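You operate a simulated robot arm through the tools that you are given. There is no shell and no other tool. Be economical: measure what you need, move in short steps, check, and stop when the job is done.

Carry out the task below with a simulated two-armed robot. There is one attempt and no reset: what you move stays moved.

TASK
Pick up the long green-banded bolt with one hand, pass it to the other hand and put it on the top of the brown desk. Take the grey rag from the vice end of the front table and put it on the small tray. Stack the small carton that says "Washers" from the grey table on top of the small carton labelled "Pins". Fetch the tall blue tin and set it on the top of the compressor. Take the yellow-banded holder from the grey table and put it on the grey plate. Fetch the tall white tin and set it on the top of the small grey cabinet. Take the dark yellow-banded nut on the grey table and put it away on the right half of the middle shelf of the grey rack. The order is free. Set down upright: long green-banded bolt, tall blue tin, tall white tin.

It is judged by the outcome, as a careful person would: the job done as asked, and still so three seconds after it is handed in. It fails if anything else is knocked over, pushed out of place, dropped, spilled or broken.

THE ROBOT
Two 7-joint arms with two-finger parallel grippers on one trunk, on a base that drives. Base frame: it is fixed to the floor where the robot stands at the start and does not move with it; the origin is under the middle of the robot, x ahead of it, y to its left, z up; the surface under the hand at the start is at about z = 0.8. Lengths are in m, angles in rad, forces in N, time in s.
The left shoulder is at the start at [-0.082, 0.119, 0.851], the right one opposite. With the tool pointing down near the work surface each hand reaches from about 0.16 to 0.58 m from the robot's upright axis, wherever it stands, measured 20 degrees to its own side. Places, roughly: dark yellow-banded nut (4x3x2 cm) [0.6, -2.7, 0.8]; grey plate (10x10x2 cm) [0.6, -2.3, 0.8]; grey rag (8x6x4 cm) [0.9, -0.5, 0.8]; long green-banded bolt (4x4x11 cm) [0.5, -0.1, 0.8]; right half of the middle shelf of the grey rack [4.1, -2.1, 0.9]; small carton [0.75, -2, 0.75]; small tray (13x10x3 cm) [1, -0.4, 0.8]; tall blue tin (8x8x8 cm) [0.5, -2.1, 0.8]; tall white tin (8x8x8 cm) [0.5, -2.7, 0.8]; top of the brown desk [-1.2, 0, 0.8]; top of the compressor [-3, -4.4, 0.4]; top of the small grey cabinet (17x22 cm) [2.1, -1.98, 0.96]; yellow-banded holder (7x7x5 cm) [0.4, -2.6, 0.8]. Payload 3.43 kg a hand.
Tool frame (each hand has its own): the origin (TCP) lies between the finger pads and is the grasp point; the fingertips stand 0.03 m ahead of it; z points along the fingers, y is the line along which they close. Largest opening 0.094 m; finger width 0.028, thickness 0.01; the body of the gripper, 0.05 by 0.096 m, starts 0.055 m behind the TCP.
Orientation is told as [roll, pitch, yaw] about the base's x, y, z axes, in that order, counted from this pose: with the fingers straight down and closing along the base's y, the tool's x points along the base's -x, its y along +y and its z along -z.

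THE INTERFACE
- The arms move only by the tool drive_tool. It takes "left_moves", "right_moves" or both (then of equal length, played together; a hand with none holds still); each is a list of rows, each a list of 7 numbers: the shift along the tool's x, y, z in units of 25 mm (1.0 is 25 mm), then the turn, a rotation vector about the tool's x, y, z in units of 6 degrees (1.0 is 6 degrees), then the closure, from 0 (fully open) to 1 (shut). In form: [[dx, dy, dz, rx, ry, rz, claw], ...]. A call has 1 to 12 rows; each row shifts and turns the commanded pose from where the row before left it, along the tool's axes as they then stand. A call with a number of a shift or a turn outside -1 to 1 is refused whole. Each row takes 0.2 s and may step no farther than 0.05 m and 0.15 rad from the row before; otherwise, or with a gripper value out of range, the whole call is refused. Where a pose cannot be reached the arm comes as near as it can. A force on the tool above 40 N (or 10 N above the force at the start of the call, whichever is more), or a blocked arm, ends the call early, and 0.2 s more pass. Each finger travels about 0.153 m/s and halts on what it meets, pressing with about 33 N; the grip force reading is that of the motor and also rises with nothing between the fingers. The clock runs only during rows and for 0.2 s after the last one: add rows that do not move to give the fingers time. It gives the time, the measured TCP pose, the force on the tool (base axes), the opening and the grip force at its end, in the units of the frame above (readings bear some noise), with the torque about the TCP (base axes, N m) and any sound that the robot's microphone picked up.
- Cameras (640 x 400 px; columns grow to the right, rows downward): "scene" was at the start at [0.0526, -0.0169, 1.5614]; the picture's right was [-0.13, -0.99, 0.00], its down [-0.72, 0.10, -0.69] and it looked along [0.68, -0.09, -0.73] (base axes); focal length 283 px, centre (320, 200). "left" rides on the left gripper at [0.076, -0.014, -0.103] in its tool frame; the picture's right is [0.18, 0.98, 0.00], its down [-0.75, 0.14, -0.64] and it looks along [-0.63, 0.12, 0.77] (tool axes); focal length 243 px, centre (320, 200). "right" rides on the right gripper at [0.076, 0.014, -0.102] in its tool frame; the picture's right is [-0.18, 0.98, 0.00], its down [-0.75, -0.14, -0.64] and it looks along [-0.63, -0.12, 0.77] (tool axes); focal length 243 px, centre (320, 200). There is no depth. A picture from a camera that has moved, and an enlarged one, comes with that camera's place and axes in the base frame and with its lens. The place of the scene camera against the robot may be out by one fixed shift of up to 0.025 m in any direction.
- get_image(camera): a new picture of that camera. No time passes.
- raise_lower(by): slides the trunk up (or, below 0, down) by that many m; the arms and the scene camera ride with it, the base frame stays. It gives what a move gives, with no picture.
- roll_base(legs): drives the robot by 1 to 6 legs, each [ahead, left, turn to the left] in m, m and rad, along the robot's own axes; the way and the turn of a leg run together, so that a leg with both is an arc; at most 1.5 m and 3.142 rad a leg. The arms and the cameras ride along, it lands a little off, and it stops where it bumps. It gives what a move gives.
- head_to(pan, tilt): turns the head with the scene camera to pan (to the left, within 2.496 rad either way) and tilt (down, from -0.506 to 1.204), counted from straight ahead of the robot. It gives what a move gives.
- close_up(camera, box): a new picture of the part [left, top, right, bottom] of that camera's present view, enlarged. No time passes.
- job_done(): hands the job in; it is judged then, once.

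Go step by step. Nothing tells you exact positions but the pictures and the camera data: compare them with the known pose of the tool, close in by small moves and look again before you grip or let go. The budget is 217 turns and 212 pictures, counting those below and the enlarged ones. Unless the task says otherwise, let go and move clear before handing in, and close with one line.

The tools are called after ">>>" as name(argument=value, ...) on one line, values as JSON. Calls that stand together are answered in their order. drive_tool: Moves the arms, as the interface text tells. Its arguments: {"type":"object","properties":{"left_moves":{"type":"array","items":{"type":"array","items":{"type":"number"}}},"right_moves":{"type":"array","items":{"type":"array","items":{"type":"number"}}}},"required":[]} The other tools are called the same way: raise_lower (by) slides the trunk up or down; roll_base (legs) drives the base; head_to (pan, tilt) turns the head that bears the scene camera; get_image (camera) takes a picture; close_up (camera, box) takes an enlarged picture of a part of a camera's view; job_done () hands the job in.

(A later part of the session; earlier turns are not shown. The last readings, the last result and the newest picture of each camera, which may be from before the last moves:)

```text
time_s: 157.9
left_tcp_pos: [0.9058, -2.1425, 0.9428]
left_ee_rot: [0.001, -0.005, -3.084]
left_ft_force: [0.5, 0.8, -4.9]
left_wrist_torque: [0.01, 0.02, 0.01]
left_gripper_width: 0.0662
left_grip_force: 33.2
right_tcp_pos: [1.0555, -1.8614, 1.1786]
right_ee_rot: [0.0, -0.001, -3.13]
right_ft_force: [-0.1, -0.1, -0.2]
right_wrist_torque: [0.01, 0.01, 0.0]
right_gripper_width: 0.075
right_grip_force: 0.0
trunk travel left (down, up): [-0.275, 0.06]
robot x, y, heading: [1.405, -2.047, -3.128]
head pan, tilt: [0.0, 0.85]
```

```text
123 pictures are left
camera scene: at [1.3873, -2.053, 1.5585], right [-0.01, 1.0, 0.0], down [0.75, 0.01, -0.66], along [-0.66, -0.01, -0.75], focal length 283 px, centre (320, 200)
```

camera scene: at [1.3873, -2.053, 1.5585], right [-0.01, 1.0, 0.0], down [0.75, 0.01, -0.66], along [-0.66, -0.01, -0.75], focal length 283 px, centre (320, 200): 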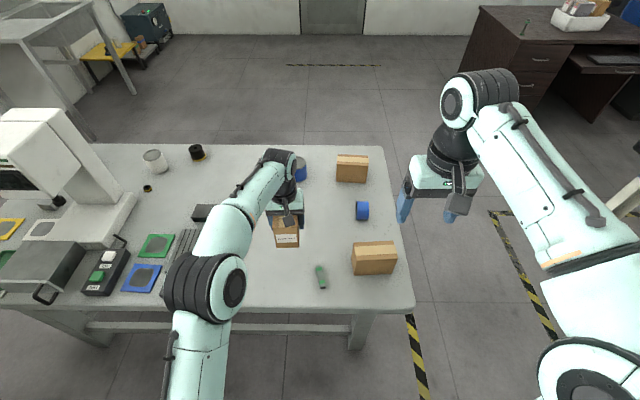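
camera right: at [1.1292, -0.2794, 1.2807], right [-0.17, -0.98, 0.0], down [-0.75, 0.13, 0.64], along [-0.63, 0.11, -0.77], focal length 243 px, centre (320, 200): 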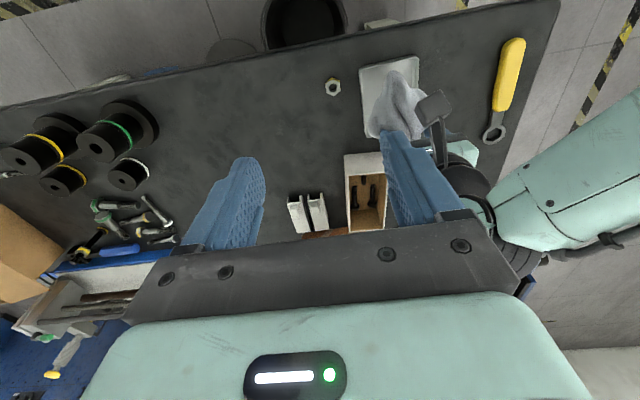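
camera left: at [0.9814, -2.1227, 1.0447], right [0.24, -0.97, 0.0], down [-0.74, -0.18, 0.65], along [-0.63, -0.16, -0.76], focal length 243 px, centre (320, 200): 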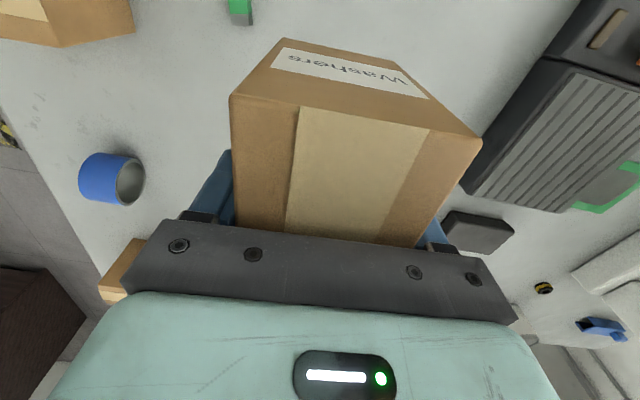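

Carton held. "Pins" is at about (0.54, -1.94) with its long axis along y, so I'll place from the table's north end facing −y. I raise the trunk and drive around.

>>> raise_lower(by=0.055)

>>> roll_base(legs=[[0, -0.75, 0], [0.96, 0, 0], [0, 0, 1.571]])

>>> get_image(camera="scene")

```text
time_s: 158.8
left_tcp_pos: [0.9056, -2.1414, 0.9974]
left_ee_rot: [0.002, -0.005, -3.085]
left_ft_force: [1.5, -0.3, -4.7]
left_wrist_torque: [0.01, -0.01, -0.02]
left_gripper_width: 0.0662
left_grip_force: 33.1
right_tcp_pos: [1.0561, -1.8627, 1.2334]
right_ee_rot: [-0.001, 0.0, -3.128]
right_ft_force: [-0.1, -0.9, 0.4]
right_wrist_torque: [-0.01, 0.0, -0.01]
right_gripper_width: 0.0751
right_grip_force: 0.0
trunk travel left (down, up): [-0.33, 0.005]
robot x, y, heading: [1.4006, -2.0464, -3.129]
head pan, tilt: [0.0, 0.85]
```

```text
time_s: 174.2
left_tcp_pos: [0.5339, -1.7969, 0.998]
left_ee_rot: [0.002, -0.005, -1.523]
left_ft_force: [-0.1, 0.1, -4.2]
left_wrist_torque: [0.01, 0.01, 0.04]
left_gripper_width: 0.066
left_grip_force: 33.2
right_tcp_pos: [0.2568, -1.6431, 1.2333]
right_ee_rot: [0.0, -0.001, -1.569]
right_ft_force: [-0.2, 0.3, -0.2]
right_wrist_torque: [0.01, 0.0, 0.0]
right_gripper_width: 0.075
right_grip_force: 0.1
trunk travel left (down, up): [-0.33, 0.005]
robot x, y, heading: [0.4456, -1.2938, -1.567]
head pan, tilt: [0.0, 0.85]
```

```text
122 pictures are left
camera scene: at [0.4612, -1.3366, 1.6175], right [-1.0, 0.0, 0.0], down [0.0, 0.75, -0.66], along [0.0, -0.66, -0.75], focal length 283 px, centre (320, 200)
```

scene: 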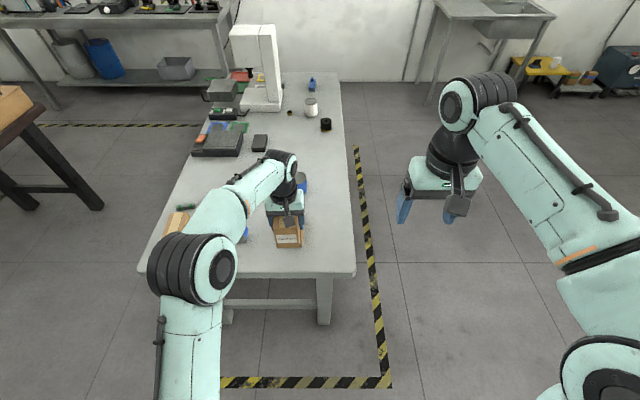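

>>> get_image(camera="left")

>>> close_up(camera="scene", box=[220, 140, 360, 290])

>>> get_image(camera="right")

```text
121 pictures are left
camera left: at [0.5161, -1.7208, 1.0995], right [0.97, 0.23, 0.0], down [0.18, -0.74, 0.65], along [0.15, -0.63, -0.76], focal length 243 px, centre (320, 200)
```

left: 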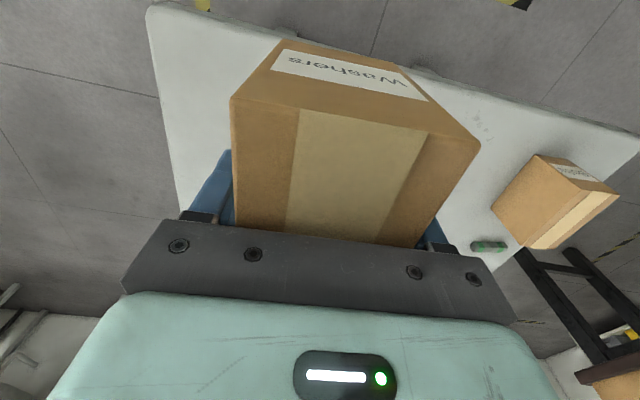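

```text
2.67 times, centred on (290, 215) of scene
camera zoom: at [0.4612, -1.3366, 1.6175], right [-1.0, 0.0, 0.0], down [0.0, 0.75, -0.66], along [0.0, -0.66, -0.75], focal length 754 px, centre (400, 160)
```

zoom: 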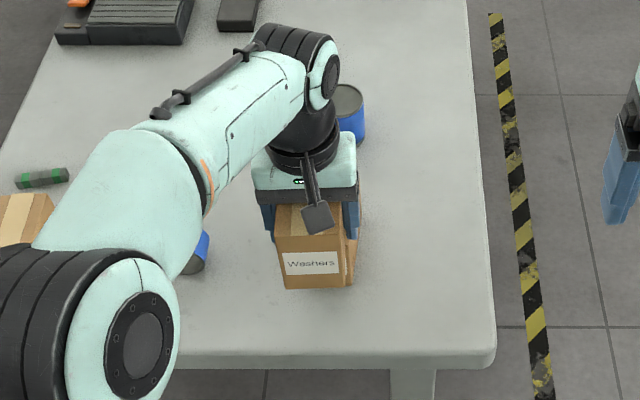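

```text
119 pictures are left
camera right: at [0.2709, -1.5687, 1.3357], right [0.98, -0.18, 0.0], down [-0.14, -0.75, 0.64], along [-0.12, -0.63, -0.77], focal length 243 px, centre (320, 200)
```

right: 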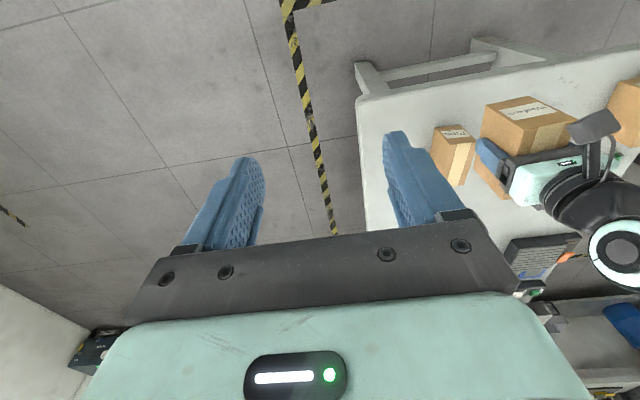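

The right camera sees "Pins" well; I zoom in there.

>>> close_up(camera="right", box=[420, 80, 580, 200])

```text
3.33 times, centred on (500, 140) of right
camera zoom: at [0.2709, -1.5687, 1.3357], right [0.98, -0.18, 0.0], down [-0.14, -0.75, 0.64], along [-0.12, -0.63, -0.77], focal length 809 px, centre (-280, 400)
```

zoom: 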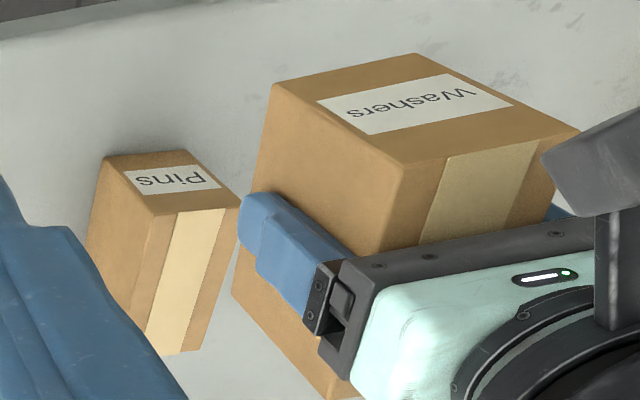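

Consistent geometry: table z ≈ 0.75, carton height ≈ 0.094, "Pins" centre ≈ (0.538, -1.931) with its axis along y. I roll ahead 12.5 cm and straighten the hand.

>>> roll_base(legs=[[0.125, 0.003, 0]])

>>> drive_tool(left_moves=[[0, 0, 0, 0, 0, 0.46, 1], [0, 0, 0.6, 0, 0, 0, 1], [0, 0, 0.6, 0, 0, 0, 1], [0, 0, 0, 0, 0, 0, 1]])

>>> get_image(camera="right")

>>> get_image(camera="left")

>>> close_up(camera="scene", box=[220, 160, 360, 300])

```text
time_s: 175.5
left_tcp_pos: [0.5367, -1.9205, 0.9971]
left_ee_rot: [0.001, -0.006, -1.523]
left_ft_force: [-0.3, -1.0, -4.4]
left_wrist_torque: [0.03, 0.04, 0.0]
left_gripper_width: 0.0661
left_grip_force: 32.9
right_tcp_pos: [0.2601, -1.7677, 1.2343]
right_ee_rot: [-0.001, 0.0, -1.569]
right_ft_force: [0.3, 0.4, -0.3]
right_wrist_torque: [0.03, -0.03, 0.02]
right_gripper_width: 0.0749
right_grip_force: 0.1
trunk travel left (down, up): [-0.33, 0.005]
robot x, y, heading: [0.4501, -1.424, -1.571]
head pan, tilt: [0.0, 0.85]
```

```text
time_s: 176.5
left_tcp_pos: [0.5376, -1.9216, 0.9674]
left_ee_rot: [0.001, -0.004, -1.569]
left_ft_force: [0.0, 0.3, -3.5]
left_wrist_torque: [0.02, 0.01, -0.04]
left_gripper_width: 0.0661
left_grip_force: 33.3
right_tcp_pos: [0.2597, -1.7684, 1.2336]
right_ee_rot: [0.0, -0.001, -1.569]
right_ft_force: [-0.7, 0.1, -0.1]
right_wrist_torque: [0.02, 0.02, 0.0]
right_gripper_width: 0.075
right_grip_force: 0.1
trunk travel left (down, up): [-0.33, 0.005]
robot x, y, heading: [0.4452, -1.4203, -1.569]
head pan, tilt: [0.0, 0.85]
```

```text
117 pictures are left
camera right: at [0.274, -1.6926, 1.3359], right [0.98, -0.18, 0.0], down [-0.14, -0.75, 0.64], along [-0.12, -0.63, -0.77], focal length 243 px, centre (320, 200)
```

right: 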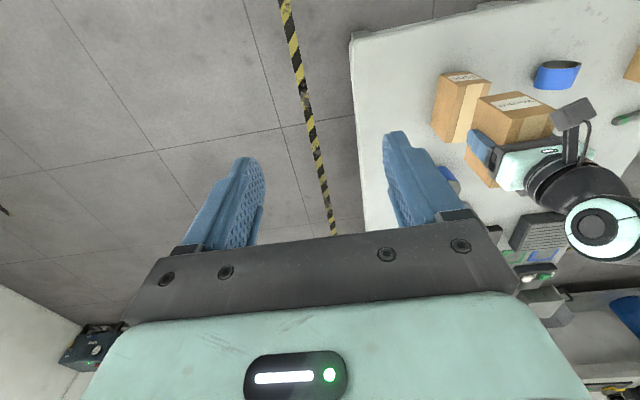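

```text
116 pictures are left
camera left: at [0.5226, -1.8445, 1.0696], right [0.98, 0.18, 0.0], down [0.14, -0.75, 0.65], along [0.12, -0.63, -0.76], focal length 243 px, centre (320, 200)
```

left: 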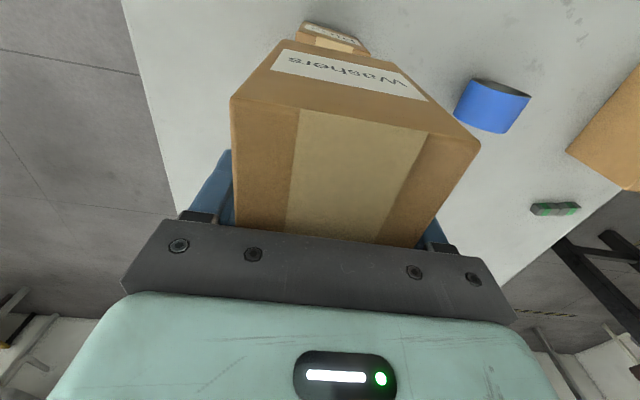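

```text
2.86 times, centred on (290, 230) of scene
camera zoom: at [0.4643, -1.4607, 1.6175], right [-1.0, 0.0, 0.0], down [0.0, 0.75, -0.66], along [0.0, -0.66, -0.75], focal length 808 px, centre (406, 114)
```

zoom: 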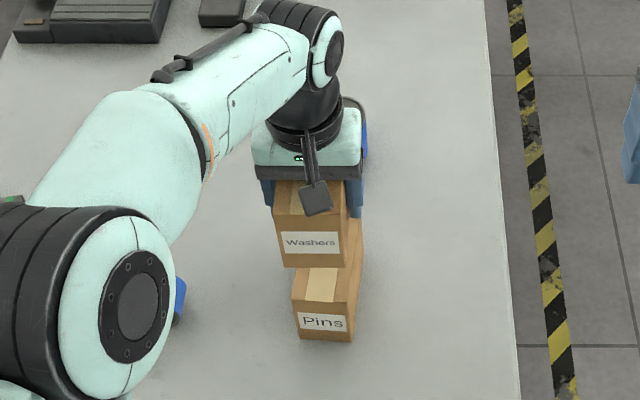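

Both cartons line up within a few millimetres. I lower until contact.

>>> drive_tool(left_moves=[[0, 0, 0.8, 0, 0, 0, 1], [0, 0, 0.8, 0, 0, 0, 1], [0, 0, 0.6, 0, 0, 0, 1], [0, 0, 0.2, 0, 0, 0, 1], [0, 0, 0.1, 0, 0, 0, 1], [0, 0, 0.1, 0, 0, 0, 1], [0, 0, 0, 0, 0, 0, 1]])

>>> close_up(camera="scene", box=[220, 160, 360, 300])

>>> close_up(camera="right", box=[420, 50, 580, 200])

```text
time_s: 178.1
left_tcp_pos: [0.5365, -1.921, 0.9022]
left_ee_rot: [0.001, -0.004, -1.571]
left_ft_force: [-0.6, 0.2, -4.7]
left_wrist_torque: [0.04, 0.01, 0.01]
left_gripper_width: 0.0662
left_grip_force: 33.9
right_tcp_pos: [0.2591, -1.7685, 1.2353]
right_ee_rot: [-0.001, 0.001, -1.569]
right_ft_force: [0.0, 0.6, -1.3]
right_wrist_torque: [0.02, -0.01, 0.02]
right_gripper_width: 0.0751
right_grip_force: 0.0
trunk travel left (down, up): [-0.33, 0.005]
robot x, y, heading: [0.4464, -1.4221, -1.571]
head pan, tilt: [0.0, 0.85]
```

```text
2.86 times, centred on (290, 230) of scene
camera zoom: at [0.4643, -1.461, 1.6175], right [-1.0, 0.0, 0.0], down [0.0, 0.75, -0.66], along [0.0, -0.66, -0.75], focal length 808 px, centre (406, 114)
```

zoom: 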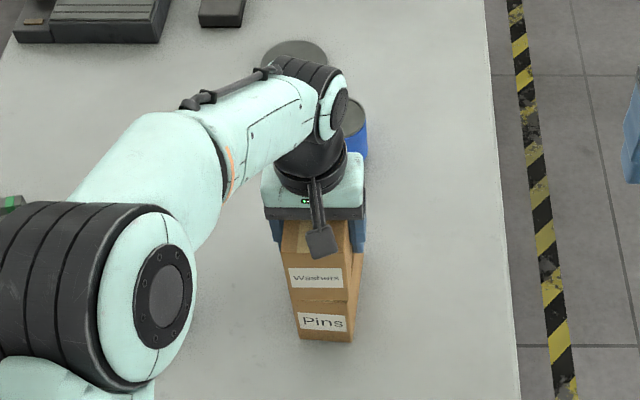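

```text
2.67 times, centred on (500, 125) of right
camera zoom: at [0.274, -1.6929, 1.3359], right [0.98, -0.18, 0.0], down [-0.14, -0.75, 0.64], along [-0.12, -0.63, -0.77], focal length 647 px, centre (-160, 400)
```

zoom: 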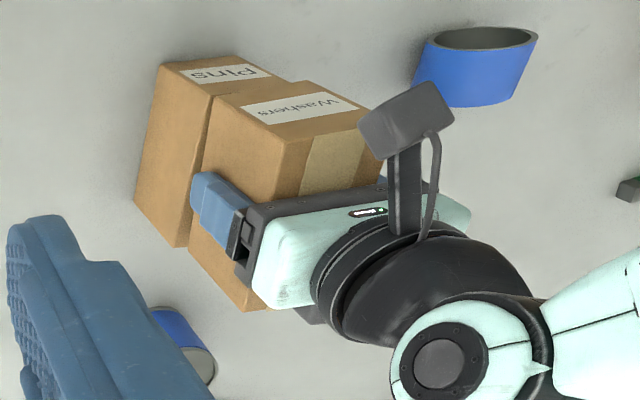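

>>> drive_tool(left_moves=[[0, 0, 0.1, 0, 0, 0, 1], [0, 0, 0.1, 0, 0, 0, 1], [0, 0, 0.1, 0, 0, 0, 1], [0, 0, 0.1, 0, 0, 0, 1], [0, 0, 0.1, 0, 0, 0, 1], [0, 0, 0, 0, 0, 0, 1]])

>>> close_up(camera="right", box=[420, 50, 580, 200])

```text
time_s: 179.5
left_tcp_pos: [0.5375, -1.9222, 0.8918]
left_ee_rot: [0.002, -0.008, -1.571]
left_ft_force: [1.9, 1.6, 8.8]
left_wrist_torque: [0.77, 0.16, -0.06]
left_gripper_width: 0.0662
left_grip_force: 33.0
right_tcp_pos: [0.2598, -1.7673, 1.2341]
right_ee_rot: [-0.001, -0.002, -1.569]
right_ft_force: [-0.5, -0.1, 1.0]
right_wrist_torque: [0.03, 0.0, -0.03]
right_gripper_width: 0.0753
right_grip_force: 0.0
trunk travel left (down, up): [-0.33, 0.005]
robot x, y, heading: [0.4465, -1.42, -1.566]
head pan, tilt: [0.0, 0.85]
```

```text
2.67 times, centred on (500, 125) of right
camera zoom: at [0.274, -1.692, 1.3363], right [0.98, -0.18, 0.0], down [-0.14, -0.75, 0.64], along [-0.12, -0.63, -0.77], focal length 647 px, centre (-160, 400)
```

zoom: 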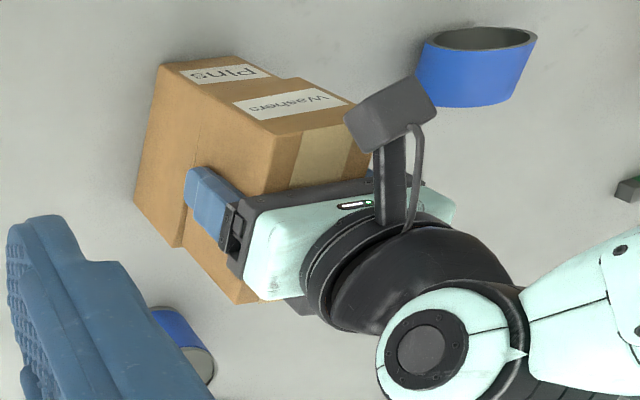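

Contact exactly at the predicted height and the label ends line up. I open the hand and rise.

>>> drive_tool(left_moves=[[0, 0, 0, 0, 0, 0, 0.8], [0, 0, 0, 0, 0, 0, 0.4], [0, 0, 0, 0, 0, 0, 0.1], [0, 0, 0, 0, 0, 0, 0.05], [0, 0, 0, 0, 0, 0, 0.05]])

>>> close_up(camera="right", box=[420, 50, 580, 200])

>>> get_image(camera="left")

```text
time_s: 180.7
left_tcp_pos: [0.5369, -1.9219, 0.8901]
left_ee_rot: [0.001, -0.006, -1.573]
left_ft_force: [-0.8, 0.1, 0.1]
left_wrist_torque: [0.04, 0.01, -0.01]
left_gripper_width: 0.0894
left_grip_force: 0.0
right_tcp_pos: [0.26, -1.7675, 1.2338]
right_ee_rot: [-0.001, -0.004, -1.571]
right_ft_force: [0.0, 0.6, -0.4]
right_wrist_torque: [0.0, 0.01, 0.01]
right_gripper_width: 0.075
right_grip_force: 0.0
trunk travel left (down, up): [-0.33, 0.005]
robot x, y, heading: [0.4456, -1.4201, -1.568]
head pan, tilt: [0.0, 0.85]
```

```text
2.67 times, centred on (500, 125) of right
camera zoom: at [0.2739, -1.6926, 1.3359], right [0.98, -0.18, 0.0], down [-0.14, -0.75, 0.64], along [-0.12, -0.63, -0.77], focal length 647 px, centre (-160, 400)
```

zoom: 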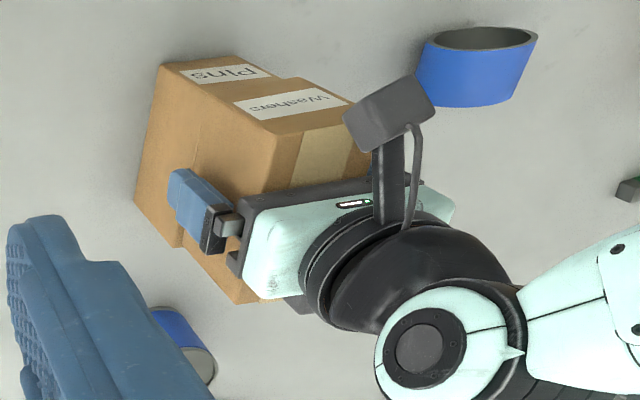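

```text
110 pictures are left
camera left: at [0.5228, -1.8447, 0.9921], right [0.98, 0.18, 0.0], down [0.14, -0.75, 0.65], along [0.12, -0.63, -0.76], focal length 243 px, centre (320, 200)
```

left: 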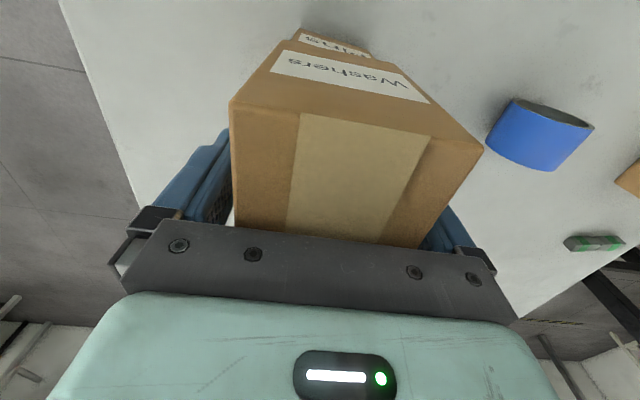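

The stack stays put. I lift the hand straight up and look at it.

>>> drive_tool(left_moves=[[0, 0, -0.5, 0, 0, 0, 0.02], [0, 0, -0.8, 0, 0, 0, 0.02], [0, 0, -0.8, 0, 0, 0, 0.02], [0, 0, -0.8, 0, 0, 0, 0.02], [0, 0, -0.8, 0, 0, 0, 0.02], [0, 0, -0.8, 0, 0, 0, 0.02], [0.5, 0, -0.8, 0, 0, 0, 0.02], [1, 0, 0, 0, 0, 0, 0.02], [1, 0, 0, 0, 0, 0, 0.02], [1, 0, 0, 0, 0, 0, 0.02], [1, 0, 0, 0, 0, 0, 0.02]])

>>> get_image(camera="scene")

>>> get_image(camera="left")

```text
time_s: 183.1
left_tcp_pos: [0.5376, -1.8095, 1.0218]
left_ee_rot: [0.001, -0.004, -1.57]
left_ft_force: [-0.1, -0.7, 0.1]
left_wrist_torque: [0.02, 0.02, -0.01]
left_gripper_width: 0.0922
left_grip_force: 0.0
right_tcp_pos: [0.2588, -1.7674, 1.2345]
right_ee_rot: [0.001, -0.002, -1.569]
right_ft_force: [0.7, 0.8, 0.3]
right_wrist_torque: [-0.02, 0.03, -0.01]
right_gripper_width: 0.0751
right_grip_force: 0.0
trunk travel left (down, up): [-0.33, 0.005]
robot x, y, heading: [0.448, -1.4215, -1.566]
head pan, tilt: [0.0, 0.85]
```

```text
109 pictures are left
camera scene: at [0.4645, -1.4598, 1.6175], right [-1.0, 0.0, 0.0], down [0.0, 0.75, -0.66], along [0.0, -0.66, -0.75], focal length 283 px, centre (320, 200)
```

scene: 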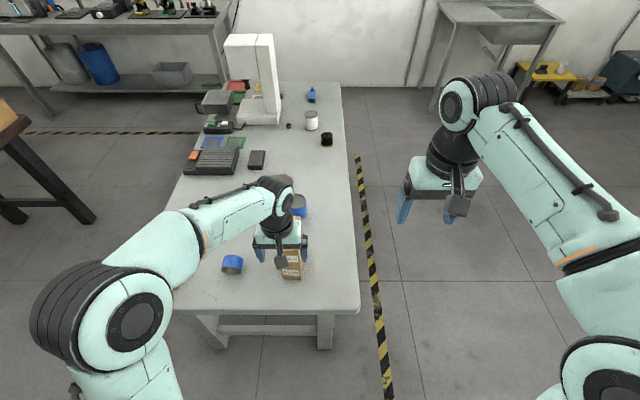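

```text
108 pictures are left
camera left: at [0.5235, -1.731, 1.1239], right [0.98, 0.18, 0.0], down [0.14, -0.75, 0.65], along [0.12, -0.63, -0.76], focal length 243 px, centre (320, 200)
```

left: 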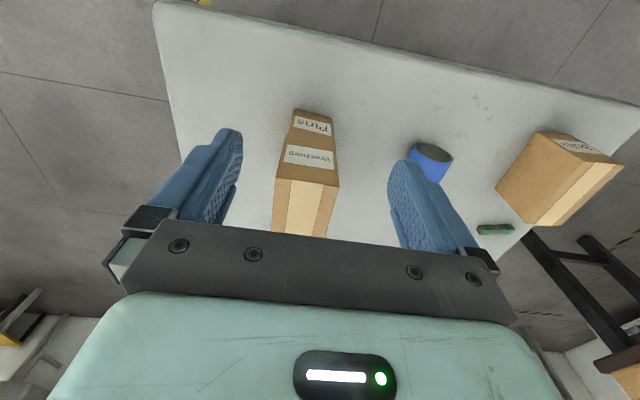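

Stack done. Now I go round to the west side of the grey table, facing +x.

>>> roll_base(legs=[[-0.12, 0, 0], [0, -0.43, 0], [0, 0, 1.571], [0, -0.9, 0]])

>>> head_to(pan=-0.1, tilt=0.85)

>>> get_image(camera="scene")

>>> get_image(camera="right")

```text
time_s: 200.0
left_tcp_pos: [0.425, -2.0979, 1.022]
left_ee_rot: [0.001, -0.006, 0.029]
left_ft_force: [-0.2, -0.7, -0.6]
left_wrist_torque: [0.01, 0.01, 0.01]
left_gripper_width: 0.092
left_grip_force: 0.1
right_tcp_pos: [0.391, -2.3774, 1.2332]
right_ee_rot: [0.001, -0.001, 0.03]
right_ft_force: [-0.2, 0.7, 0.2]
right_wrist_torque: [0.02, -0.03, -0.04]
right_gripper_width: 0.0752
right_grip_force: 0.1
trunk travel left (down, up): [-0.33, 0.005]
robot x, y, heading: [0.0407, -2.2023, 0.032]
head pan, tilt: [0.0, 0.85]
```

```text
time_s: 200.7
left_tcp_pos: [0.4235, -2.0988, 1.0209]
left_ee_rot: [0.001, -0.005, 0.028]
left_ft_force: [0.1, 0.0, -0.7]
left_wrist_torque: [-0.02, 0.0, -0.01]
left_gripper_width: 0.092
left_grip_force: 0.0
right_tcp_pos: [0.3918, -2.3764, 1.2341]
right_ee_rot: [0.001, -0.003, 0.03]
right_ft_force: [0.9, -0.2, 0.3]
right_wrist_torque: [0.02, -0.03, 0.0]
right_gripper_width: 0.0751
right_grip_force: 0.1
trunk travel left (down, up): [-0.33, 0.005]
robot x, y, heading: [0.0406, -2.1981, 0.029]
head pan, tilt: [-0.099, 0.85]
```

```text
107 pictures are left
camera scene: at [0.0898, -2.2127, 1.6175], right [-0.07, -1.0, 0.0], down [-0.75, 0.05, -0.66], along [0.66, -0.05, -0.75], focal length 283 px, centre (320, 200)
```

scene: 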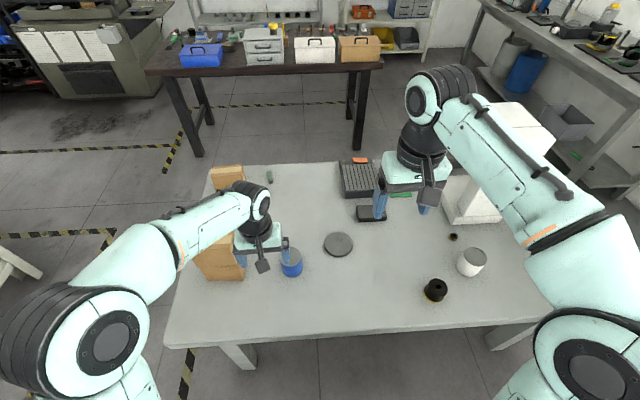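

```text
106 pictures are left
camera right: at [0.3155, -2.3656, 1.336], right [0.15, 0.99, 0.0], down [0.76, -0.12, 0.64], along [0.64, -0.1, -0.77], focal length 243 px, centre (320, 200)
```

right: 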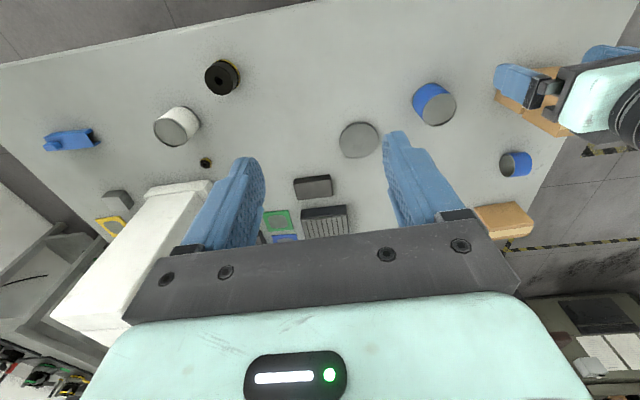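

With table z = 0.75 the wrist camera gives: plate (0.611, -2.310), holder (0.411, -2.580), white tin (0.488, -2.704), nut (0.617, -2.728), blue tin (0.522, -2.153). I shift along the table, lower the trunk a little and go for the holder with the right hand.

>>> roll_base(legs=[[0, -0.2, -0.03]])

>>> raise_lower(by=-0.08)

>>> get_image(camera="right")

```text
time_s: 203.0
left_tcp_pos: [0.4305, -2.3084, 1.0234]
left_ee_rot: [0.003, -0.007, -0.003]
left_ft_force: [0.0, 1.1, -0.8]
left_wrist_torque: [0.02, 0.01, -0.03]
left_gripper_width: 0.0919
left_grip_force: 0.0
right_tcp_pos: [0.3895, -2.5857, 1.2332]
right_ee_rot: [0.0, -0.002, 0.0]
right_ft_force: [-0.4, -0.2, 0.6]
right_wrist_torque: [0.01, 0.01, 0.0]
right_gripper_width: 0.0754
right_grip_force: 0.1
trunk travel left (down, up): [-0.33, 0.005]
robot x, y, heading: [0.0434, -2.3967, -0.0]
head pan, tilt: [-0.099, 0.85]
```

```text
time_s: 204.2
left_tcp_pos: [0.4318, -2.3084, 0.9414]
left_ee_rot: [0.002, -0.004, -0.004]
left_ft_force: [-0.2, 0.1, -0.3]
left_wrist_torque: [0.02, 0.02, -0.01]
left_gripper_width: 0.0924
left_grip_force: 0.0
right_tcp_pos: [0.389, -2.5857, 1.1553]
right_ee_rot: [-0.001, -0.001, 0.001]
right_ft_force: [0.3, 0.0, 0.4]
right_wrist_torque: [0.01, -0.03, -0.01]
right_gripper_width: 0.0752
right_grip_force: 0.0
trunk travel left (down, up): [-0.25, 0.085]
robot x, y, heading: [0.0421, -2.3973, -0.007]
head pan, tilt: [-0.099, 0.85]
```

```text
105 pictures are left
camera right: at [0.3138, -2.5724, 1.2561], right [0.18, 0.98, 0.0], down [0.75, -0.14, 0.64], along [0.63, -0.12, -0.77], focal length 243 px, centre (320, 200)
```

right: 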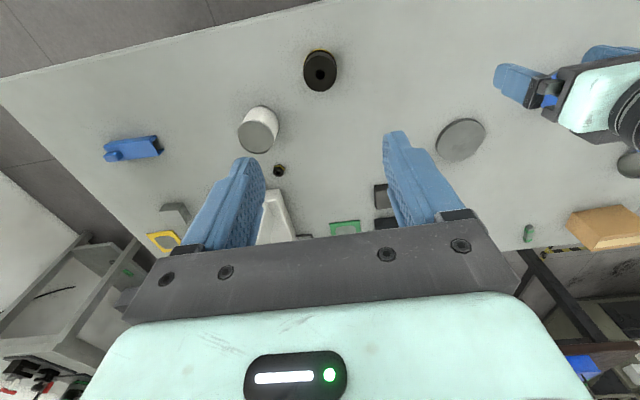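

>>> drive_tool(right_moves=[[-0.3, 0, 1, 0, 0, 0, 0], [-0.3, -0.1, 1, 0, 0, 0, 0], [-0.28, -0.1, 1, 0, 0, 0, 0], [0, 0, 1, 0, 0, 0, 0], [0, 0, 1, 0, 0, 0, 0], [0, 0, 1, 0, 0, 0, 0], [0, 0, 1, 0, 0, 0, 0], [0, 0, 1, 0, 0, 0, 0], [0, 0, 1, 0, 0, 0, 0], [0, 0, 0.4, 0, 0, 0, 0], [0, 0, 0, 0, 0, 0, 0]])

>>> get_image(camera="right")

>>> close_up(camera="scene", box=[320, 180, 500, 320])

```text
time_s: 206.6
left_tcp_pos: [0.4294, -2.308, 0.9418]
left_ee_rot: [0.001, -0.005, -0.005]
left_ft_force: [-0.3, 0.3, 0.1]
left_wrist_torque: [0.01, 0.0, -0.02]
left_gripper_width: 0.0921
left_grip_force: 0.0
right_tcp_pos: [0.4118, -2.591, 0.9195]
right_ee_rot: [0.0, 0.0, 0.0]
right_ft_force: [0.8, -0.2, 0.5]
right_wrist_torque: [0.0, 0.01, 0.02]
right_gripper_width: 0.0941
right_grip_force: 0.2
trunk travel left (down, up): [-0.25, 0.085]
robot x, y, heading: [0.0386, -2.4008, -0.005]
head pan, tilt: [-0.099, 0.85]
```

```text
104 pictures are left
camera right: at [0.336, -2.5776, 1.0209], right [0.18, 0.98, 0.0], down [0.75, -0.14, 0.64], along [0.63, -0.12, -0.77], focal length 243 px, centre (320, 200)
```

right: 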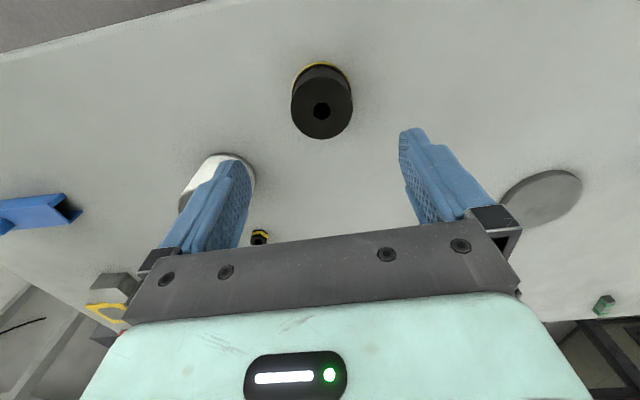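

```text
2.86 times, centred on (410, 250) of scene
camera zoom: at [0.0934, -2.4123, 1.532], right [-0.1, -0.99, 0.0], down [-0.75, 0.08, -0.66], along [0.66, -0.07, -0.75], focal length 808 px, centre (63, 57)
```

zoom: 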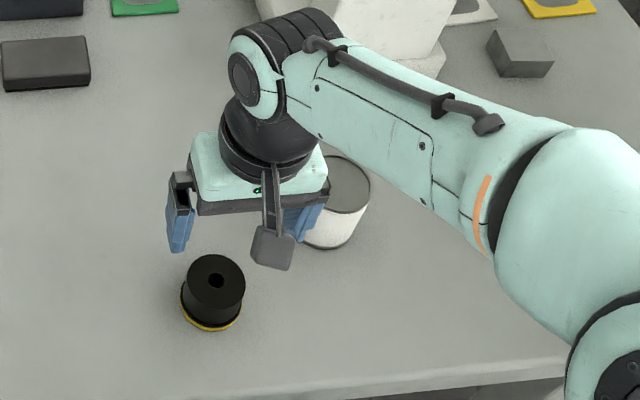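

The hand is centred over the holder. I descend and grip it.

>>> drive_tool(right_moves=[[0, 0, 0.9, 0, 0, 0, 0], [0, 0, 0.9, 0, 0, 0, 0], [0, 0, 0.9, 0, 0, 0, 0], [0, 0, 0.9, 0, 0, 0, 0], [0, 0, 0.9, 0, 0, 0, 0], [0, 0, 0.8, 0, 0, 0, 0], [0, 0, 0, 0, 0, 0, 0.2], [0, 0, 0, 0, 0, 0, 0.6], [0, 0, 0, 0, 0, 0, 1], [0, 0, 0, 0, 0, 0, 1], [0, 0, 0, 0, 0, 0, 1]])

>>> get_image(camera="right")

```text
time_s: 209.0
left_tcp_pos: [0.4303, -2.3083, 0.9421]
left_ee_rot: [0.001, -0.004, -0.004]
left_ft_force: [-0.1, -0.7, -0.3]
left_wrist_torque: [-0.03, 0.01, 0.01]
left_gripper_width: 0.0924
left_grip_force: 0.2
right_tcp_pos: [0.4126, -2.5916, 0.7866]
right_ee_rot: [-0.001, -0.001, -0.001]
right_ft_force: [-0.3, 0.7, 0.2]
right_wrist_torque: [0.06, -0.09, 0.06]
right_gripper_width: 0.0606
right_grip_force: 33.1
trunk travel left (down, up): [-0.25, 0.085]
robot x, y, heading: [0.0407, -2.4005, -0.0]
head pan, tilt: [-0.099, 0.85]
```

```text
102 pictures are left
camera right: at [0.3364, -2.5771, 0.8883], right [0.18, 0.98, 0.0], down [0.75, -0.14, 0.64], along [0.63, -0.12, -0.77], focal length 243 px, centre (320, 200)
```

right: 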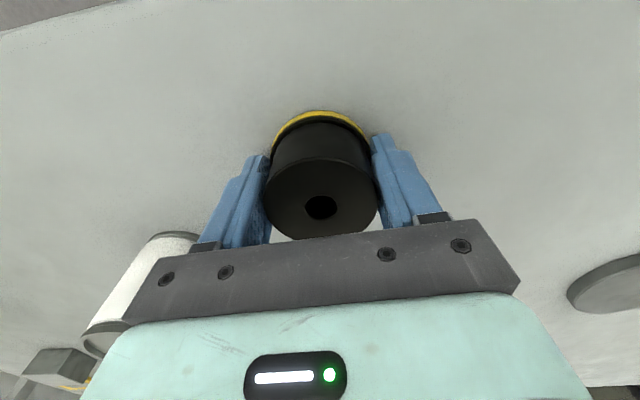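

Held. I lift it while moving the left arm out of the way, then shift the base toward the plate.

>>> drive_tool(right_moves=[[0, 0, -0.5, 0, 0, 0, 1], [0, 0, -0.8, 0, 0, 0, 1], [0, 0, -0.8, 0, 0, 0, 1], [0, 0, -0.8, 0, 0, 0, 1], [0, 0, -0.8, 0, 0, 0, 1], [0, 0, -0.8, 0, 0, 0, 1], [0, 0, -0.5, 0, 0, 0, 1], [0, 0, 0, 0, 0, 0, 1]], left_moves=[[0, 1, -1, 0, 0, 0, 0.1], [0, 1, -1, 0, 0, 0, 0.1], [0.5, 1, -1, 0, 0, 0, 0.1], [0.5, 1, -1, 0, 0, 0, 0.1], [0.5, 1, 0, 0, 0, 0, 0.1], [0, 0, 0, 0, 0, 0, 0.1], [0, 0, 0, 0, 0, 0, 0.1], [0, 0, 0, 0, 0, 0, 0.1]])

>>> roll_base(legs=[[0.02, 0.14, 0]])

>>> drive_tool(right_moves=[[-0.85, 0.75, 0, 0, 0, 0, 1], [-0.85, 0.75, 0, 0, 0, 0, 1], [-0.85, 0.75, 0, 0, 0, 0, 1], [-0.85, 0.75, 0, 0, 0, 0, 1], [-0.85, 0.75, 0, 0, 0, 0, 1], [-0.85, 0.75, 0, 0, 0, 0, 1], [0, 0, 0, 0, 0, 0, 1]])

>>> get_image(camera="right")

>>> get_image(camera="scene")

```text
time_s: 210.8
left_tcp_pos: [0.393, -2.1831, 1.0425]
left_ee_rot: [0.002, -0.003, -0.003]
left_ft_force: [-0.1, 0.5, -0.9]
left_wrist_torque: [0.03, 0.01, -0.02]
left_gripper_width: 0.0848
left_grip_force: 0.0
right_tcp_pos: [0.411, -2.5907, 0.9102]
right_ee_rot: [0.002, 0.001, 0.001]
right_ft_force: [0.2, 0.1, -7.6]
right_wrist_torque: [0.01, 0.0, -0.03]
right_gripper_width: 0.0608
right_grip_force: 33.4
trunk travel left (down, up): [-0.25, 0.085]
robot x, y, heading: [0.0441, -2.3974, -0.001]
head pan, tilt: [-0.099, 0.85]
```

```text
time_s: 212.7
left_tcp_pos: [0.4133, -2.0444, 1.0412]
left_ee_rot: [0.002, -0.004, -0.003]
left_ft_force: [-0.2, -0.7, 0.0]
left_wrist_torque: [-0.01, 0.02, 0.01]
left_gripper_width: 0.0847
left_grip_force: 0.1
right_tcp_pos: [0.4301, -2.4509, 0.9109]
right_ee_rot: [-0.001, -0.001, -0.001]
right_ft_force: [-0.8, 0.0, -8.0]
right_wrist_torque: [0.02, 0.0, 0.0]
right_gripper_width: 0.0608
right_grip_force: 33.2
trunk travel left (down, up): [-0.25, 0.085]
robot x, y, heading: [0.0573, -2.2595, 0.002]
head pan, tilt: [-0.099, 0.85]
```

```text
time_s: 214.3
left_tcp_pos: [0.4118, -2.0453, 1.0421]
left_ee_rot: [0.003, -0.006, -0.001]
left_ft_force: [0.6, -0.4, -0.1]
left_wrist_torque: [-0.01, -0.02, 0.03]
left_gripper_width: 0.0846
left_grip_force: 0.0
right_tcp_pos: [0.559, -2.3392, 0.9116]
right_ee_rot: [0.0, 0.001, 0.001]
right_ft_force: [-0.7, 0.3, -8.2]
right_wrist_torque: [-0.01, 0.0, -0.04]
right_gripper_width: 0.0605
right_grip_force: 32.5
trunk travel left (down, up): [-0.25, 0.085]
robot x, y, heading: [0.0643, -2.2583, 0.003]
head pan, tilt: [-0.099, 0.85]
```

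```text
101 pictures are left
camera right: at [0.4831, -2.3259, 1.014], right [0.18, 0.98, 0.0], down [0.75, -0.14, 0.64], along [0.63, -0.12, -0.77], focal length 243 px, centre (320, 200)
```

right: 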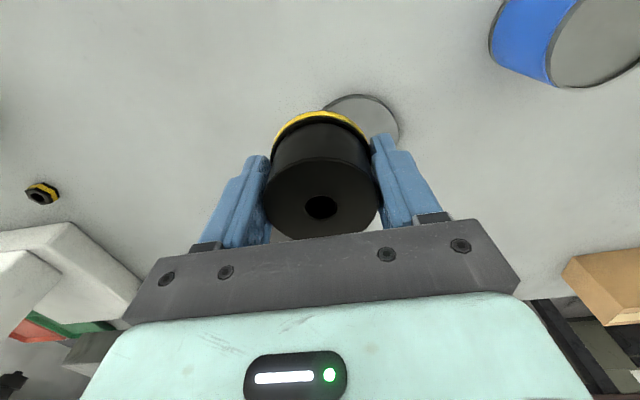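

```text
100 pictures are left
camera scene: at [0.1137, -2.2738, 1.5319], right [-0.1, -1.0, 0.0], down [-0.75, 0.07, -0.66], along [0.66, -0.07, -0.75], focal length 283 px, centre (320, 200)
```

scene: 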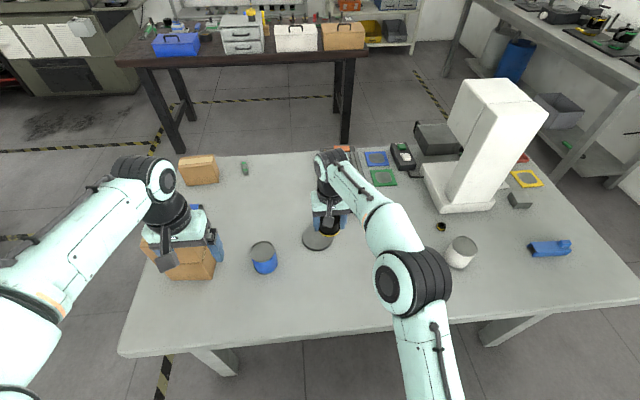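

The plate centre is at (0.612, -2.307). I move over it, then descend slowly.

>>> drive_tool(right_moves=[[-0.7, 0.43, 0, 0, 0, 0, 1], [-0.7, 0.43, 0, 0, 0, 0, 1], [-0.7, 0.42, 0, 0, 0, 0, 1], [0, 0, 0.8, 0, 0, 0, 1], [0, 0, 0.8, 0, 0, 0, 1], [0, 0, 0.8, 0, 0, 0, 1], [0, 0, 0.8, 0, 0, 0, 1], [0, 0, 0, 0, 0, 0, 1]])

>>> get_image(camera="right")

>>> close_up(camera="scene", box=[250, 170, 410, 290])

```text
time_s: 216.1
left_tcp_pos: [0.4126, -2.0435, 1.0417]
left_ee_rot: [0.002, -0.004, -0.002]
left_ft_force: [-0.8, 0.8, 0.3]
left_wrist_torque: [0.01, 0.03, 0.01]
left_gripper_width: 0.0844
left_grip_force: 0.1
right_tcp_pos: [0.6013, -2.3138, 0.8308]
right_ee_rot: [0.002, 0.001, 0.0]
right_ft_force: [-1.2, 0.1, -8.0]
right_wrist_torque: [-0.01, 0.02, 0.01]
right_gripper_width: 0.0604
right_grip_force: 33.2
right hand out of reach, approached as far as the arm can: row 3, 5, 6
trunk travel left (down, up): [-0.25, 0.085]
robot x, y, heading: [0.0611, -2.2599, 0.001]
head pan, tilt: [-0.099, 0.85]
```

```text
99 pictures are left
camera right: at [0.5252, -2.3002, 0.9334], right [0.18, 0.98, 0.0], down [0.75, -0.14, 0.64], along [0.63, -0.12, -0.77], focal length 243 px, centre (320, 200)
```

right: 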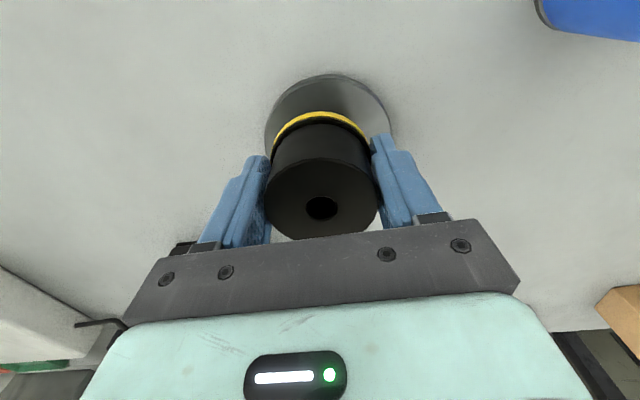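

```text
3.33 times, centred on (330, 230) of scene
camera zoom: at [0.1141, -2.2733, 1.532], right [-0.1, -1.0, 0.0], down [-0.75, 0.07, -0.66], along [0.66, -0.07, -0.75], focal length 942 px, centre (287, 100)
```

zoom: 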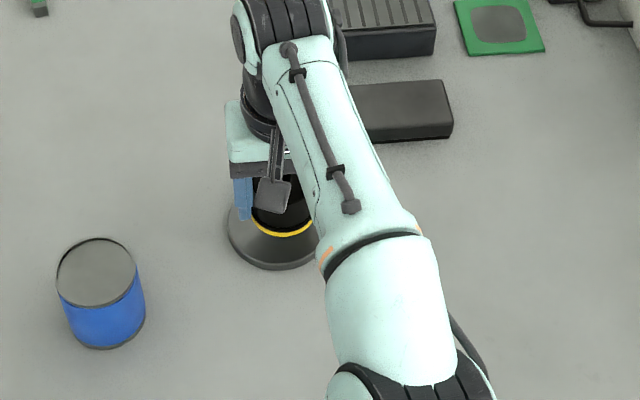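

The plate centre is really near (0.595, -2.308). I correct by a few millimetres and lower to contact.

>>> drive_tool(right_moves=[[0.25, 0.24, 0, 0, 0, 0, 1], [0, 0, 0.3, 0, 0, 0, 1], [0, 0, 0.3, 0, 0, 0, 1], [0, 0, 0.12, 0, 0, 0, 1], [0, 0, 0.12, 0, 0, 0, 1], [0, 0, 0.12, 0, 0, 0, 1], [0, 0, 0, 0, 0, 0, 1]])

>>> get_image(camera="right")

```text
time_s: 217.7
left_tcp_pos: [0.4133, -2.0452, 1.0409]
left_ee_rot: [0.001, -0.005, -0.003]
left_ft_force: [0.4, -0.6, -0.2]
left_wrist_torque: [0.02, -0.01, -0.04]
left_gripper_width: 0.0847
left_grip_force: 0.1
right_tcp_pos: [0.6005, -2.3061, 0.8077]
right_ee_rot: [-0.001, 0.004, 0.002]
right_ft_force: [-0.6, 0.6, -8.0]
right_wrist_torque: [0.0, 0.02, 0.01]
right_gripper_width: 0.0606
right_grip_force: 32.7
right hand out of reach, approached as far as the arm can: row 1
trunk travel left (down, up): [-0.25, 0.085]
robot x, y, heading: [0.0621, -2.2626, 0.005]
head pan, tilt: [-0.099, 0.85]
```

```text
97 pictures are left
camera right: at [0.5255, -2.2922, 0.9096], right [0.18, 0.98, 0.0], down [0.76, -0.14, 0.64], along [0.63, -0.12, -0.77], focal length 243 px, centre (320, 200)
```

right: 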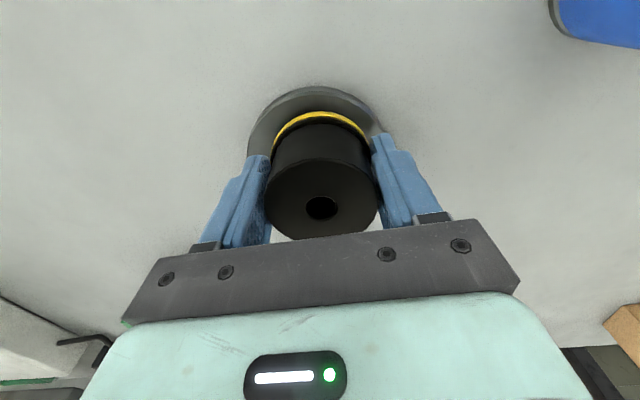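

>>> drive_tool(right_moves=[[0.25, 0, 0, 0, 0, 0, 1], [0, 0, 0.08, 0, 0, 0, 1], [0, 0, 0.08, 0, 0, 0, 1], [0, 0, 0.08, 0, 0, 0, 1], [0, 0, 0, 0, 0, 0, 1]])

```text
time_s: 218.9
left_tcp_pos: [0.4127, -2.0454, 1.0426]
left_ee_rot: [0.001, -0.004, -0.001]
left_ft_force: [0.2, -0.3, 0.2]
left_wrist_torque: [0.01, -0.01, -0.01]
left_gripper_width: 0.0846
left_grip_force: 0.1
right_tcp_pos: [0.6018, -2.3039, 0.8027]
right_ee_rot: [0.001, 0.0, 0.0]
right_ft_force: [-0.1, -0.5, -7.7]
right_wrist_torque: [-0.02, 0.03, 0.05]
right_gripper_width: 0.0604
right_grip_force: 32.9
right hand out of reach, approached as far as the arm can: row 1
trunk travel left (down, up): [-0.25, 0.085]
robot x, y, heading: [0.0638, -2.2583, -0.003]
head pan, tilt: [-0.099, 0.85]
```

>>> drive_tool(right_moves=[[0.4, 0, 0, 0, 0, 0, 1], [0, 0, 0.06, 0, 0, 0, 1], [0, 0, 0.06, 0, 0, 0, 1], [0, 0, 0.06, 0, 0, 0, 1], [0, 0, 0.06, 0, 0, 0, 1], [0, 0, 0, 0, 0, 0, 1]])

```text
time_s: 220.3
left_tcp_pos: [0.4105, -2.0459, 1.0428]
left_ee_rot: [0.003, -0.005, -0.002]
left_ft_force: [0.5, 0.3, -0.2]
left_wrist_torque: [0.01, 0.0, 0.01]
left_gripper_width: 0.0846
left_grip_force: 0.1
right_tcp_pos: [0.6014, -2.3052, 0.7977]
right_ee_rot: [0.0, -0.003, 0.001]
right_ft_force: [-0.9, -0.6, 6.9]
right_wrist_torque: [0.08, 0.36, 0.03]
right_gripper_width: 0.0604
right_grip_force: 33.6
right hand out of reach, approached as far as the arm can: row 1
trunk travel left (down, up): [-0.25, 0.085]
robot x, y, heading: [0.0679, -2.2596, -0.0]
head pan, tilt: [-0.099, 0.85]
```

Contact with the plate. I release and rise.

>>> drive_tool(right_moves=[[0, 0, 0, 0, 0, 0, 0.8], [0, 0, 0, 0, 0, 0, 0.4], [0, 0, 0, 0, 0, 0, 0.1], [0, 0, 0, 0, 0, 0, 0.05], [0, 0, -0.5, 0, 0, 0, 0.05], [0, 0, -0.8, 0, 0, 0, 0.05], [0, 0, -0.8, 0, 0, 0, 0.05], [0, 0, -0.8, 0, 0, 0, 0.05], [0, 0, -0.8, 0, 0, 0, 0.05], [0.5, 0, -0.8, 0, 0, 0, 0.05], [0.5, 0, 0, 0, 0, 0, 0.05]])

>>> get_image(camera="right")

```text
time_s: 222.7
left_tcp_pos: [0.4126, -2.0443, 1.0416]
left_ee_rot: [0.003, -0.005, -0.003]
left_ft_force: [0.0, 0.6, -0.6]
left_wrist_torque: [-0.01, 0.02, -0.02]
left_gripper_width: 0.0846
left_grip_force: 0.0
right_tcp_pos: [0.5831, -2.3021, 0.9106]
right_ee_rot: [0.0, 0.002, 0.001]
right_ft_force: [0.0, -0.1, -0.3]
right_wrist_torque: [0.02, 0.02, 0.0]
right_gripper_width: 0.0894
right_grip_force: 0.1
right hand out of reach, approached as far as the arm can: row 8, 11
trunk travel left (down, up): [-0.25, 0.085]
robot x, y, heading: [0.0653, -2.2553, -0.002]
head pan, tilt: [-0.099, 0.85]
```

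```text
96 pictures are left
camera right: at [0.5084, -2.2884, 1.0128], right [0.18, 0.98, 0.0], down [0.75, -0.14, 0.64], along [0.63, -0.12, -0.77], focal length 243 px, centre (320, 200)
```

right: 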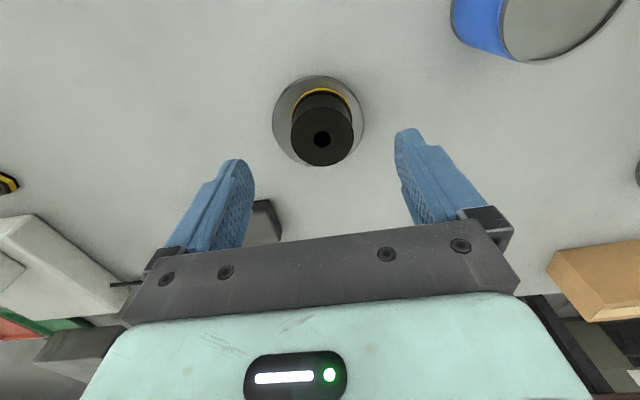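

The holder sits on the plate. Next I shift along to the nut, which I'll pick with the right hand.

>>> roll_base(legs=[[0, -0.28, 0], [0.02, 0, 0]])

>>> drive_tool(right_moves=[[0, -0.9, 0, 0, 0, 0, 0.3], [0, -0.9, 0, 0, 0, 0, 0.3], [0, -0.9, 0, 0, 0, 0, 0.3], [0, -0.9, 0, 0, 0, 0, 0.3], [0, -0.9, 0, 0, 0, 0, 0.3], [0, -0.9, 0, 0, 0, 0, 0.3], [0, 0, 0, 0, 0, 0, 0.3]])

>>> get_image(camera="right")

>>> get_image(camera="scene")

```text
time_s: 226.1
left_tcp_pos: [0.4323, -2.3215, 1.0418]
left_ee_rot: [0.002, -0.005, -0.002]
left_ft_force: [-0.1, -0.3, -0.2]
left_wrist_torque: [-0.02, -0.02, 0.0]
left_gripper_width: 0.0848
left_grip_force: 0.0
right_tcp_pos: [0.6048, -2.5802, 0.9108]
right_ee_rot: [0.0, 0.002, 0.002]
right_ft_force: [0.4, -0.2, 0.3]
right_wrist_torque: [-0.03, 0.01, 0.0]
right_gripper_width: 0.0891
right_grip_force: 0.2
trunk travel left (down, up): [-0.25, 0.085]
robot x, y, heading: [0.0811, -2.5379, 0.007]
head pan, tilt: [-0.099, 0.85]
```

```text
time_s: 227.7
left_tcp_pos: [0.4331, -2.3215, 1.0417]
left_ee_rot: [0.002, -0.005, -0.001]
left_ft_force: [0.6, 0.3, 0.4]
left_wrist_torque: [0.0, 0.01, 0.0]
left_gripper_width: 0.0849
left_grip_force: 0.1
right_tcp_pos: [0.6168, -2.7126, 0.9138]
right_ee_rot: [0.0, 0.001, 0.003]
right_ft_force: [0.5, -0.3, 0.5]
right_wrist_torque: [-0.01, 0.0, 0.01]
right_gripper_width: 0.0658
right_grip_force: 0.1
right hand out of reach, approached as far as the arm can: row 1, 2, 4
trunk travel left (down, up): [-0.25, 0.085]
robot x, y, heading: [0.0809, -2.5397, 0.006]
head pan, tilt: [-0.099, 0.85]
```

```text
95 pictures are left
camera right: at [0.5417, -2.6991, 1.0164], right [0.18, 0.98, 0.0], down [0.76, -0.14, 0.64], along [0.63, -0.12, -0.77], focal length 243 px, centre (320, 200)
```

right: 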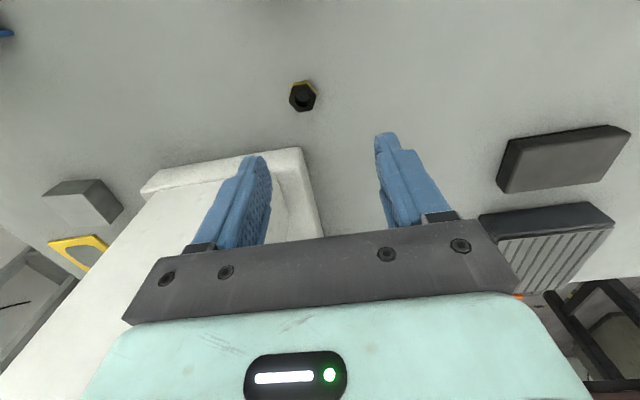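

```text
94 pictures are left
camera scene: at [0.1333, -2.5507, 1.532], right [-0.1, -1.0, 0.0], down [-0.75, 0.07, -0.66], along [0.66, -0.06, -0.75], focal length 283 px, centre (320, 200)
```

scene: 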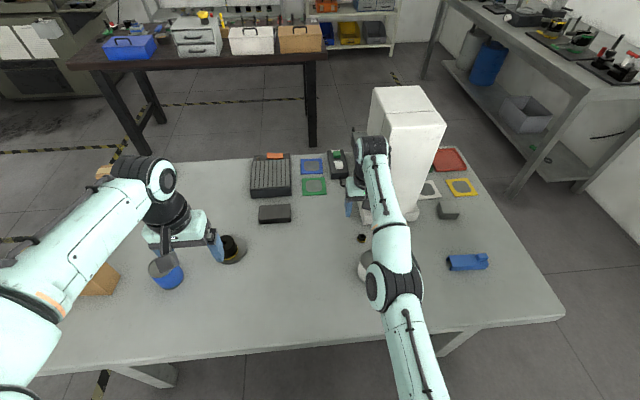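

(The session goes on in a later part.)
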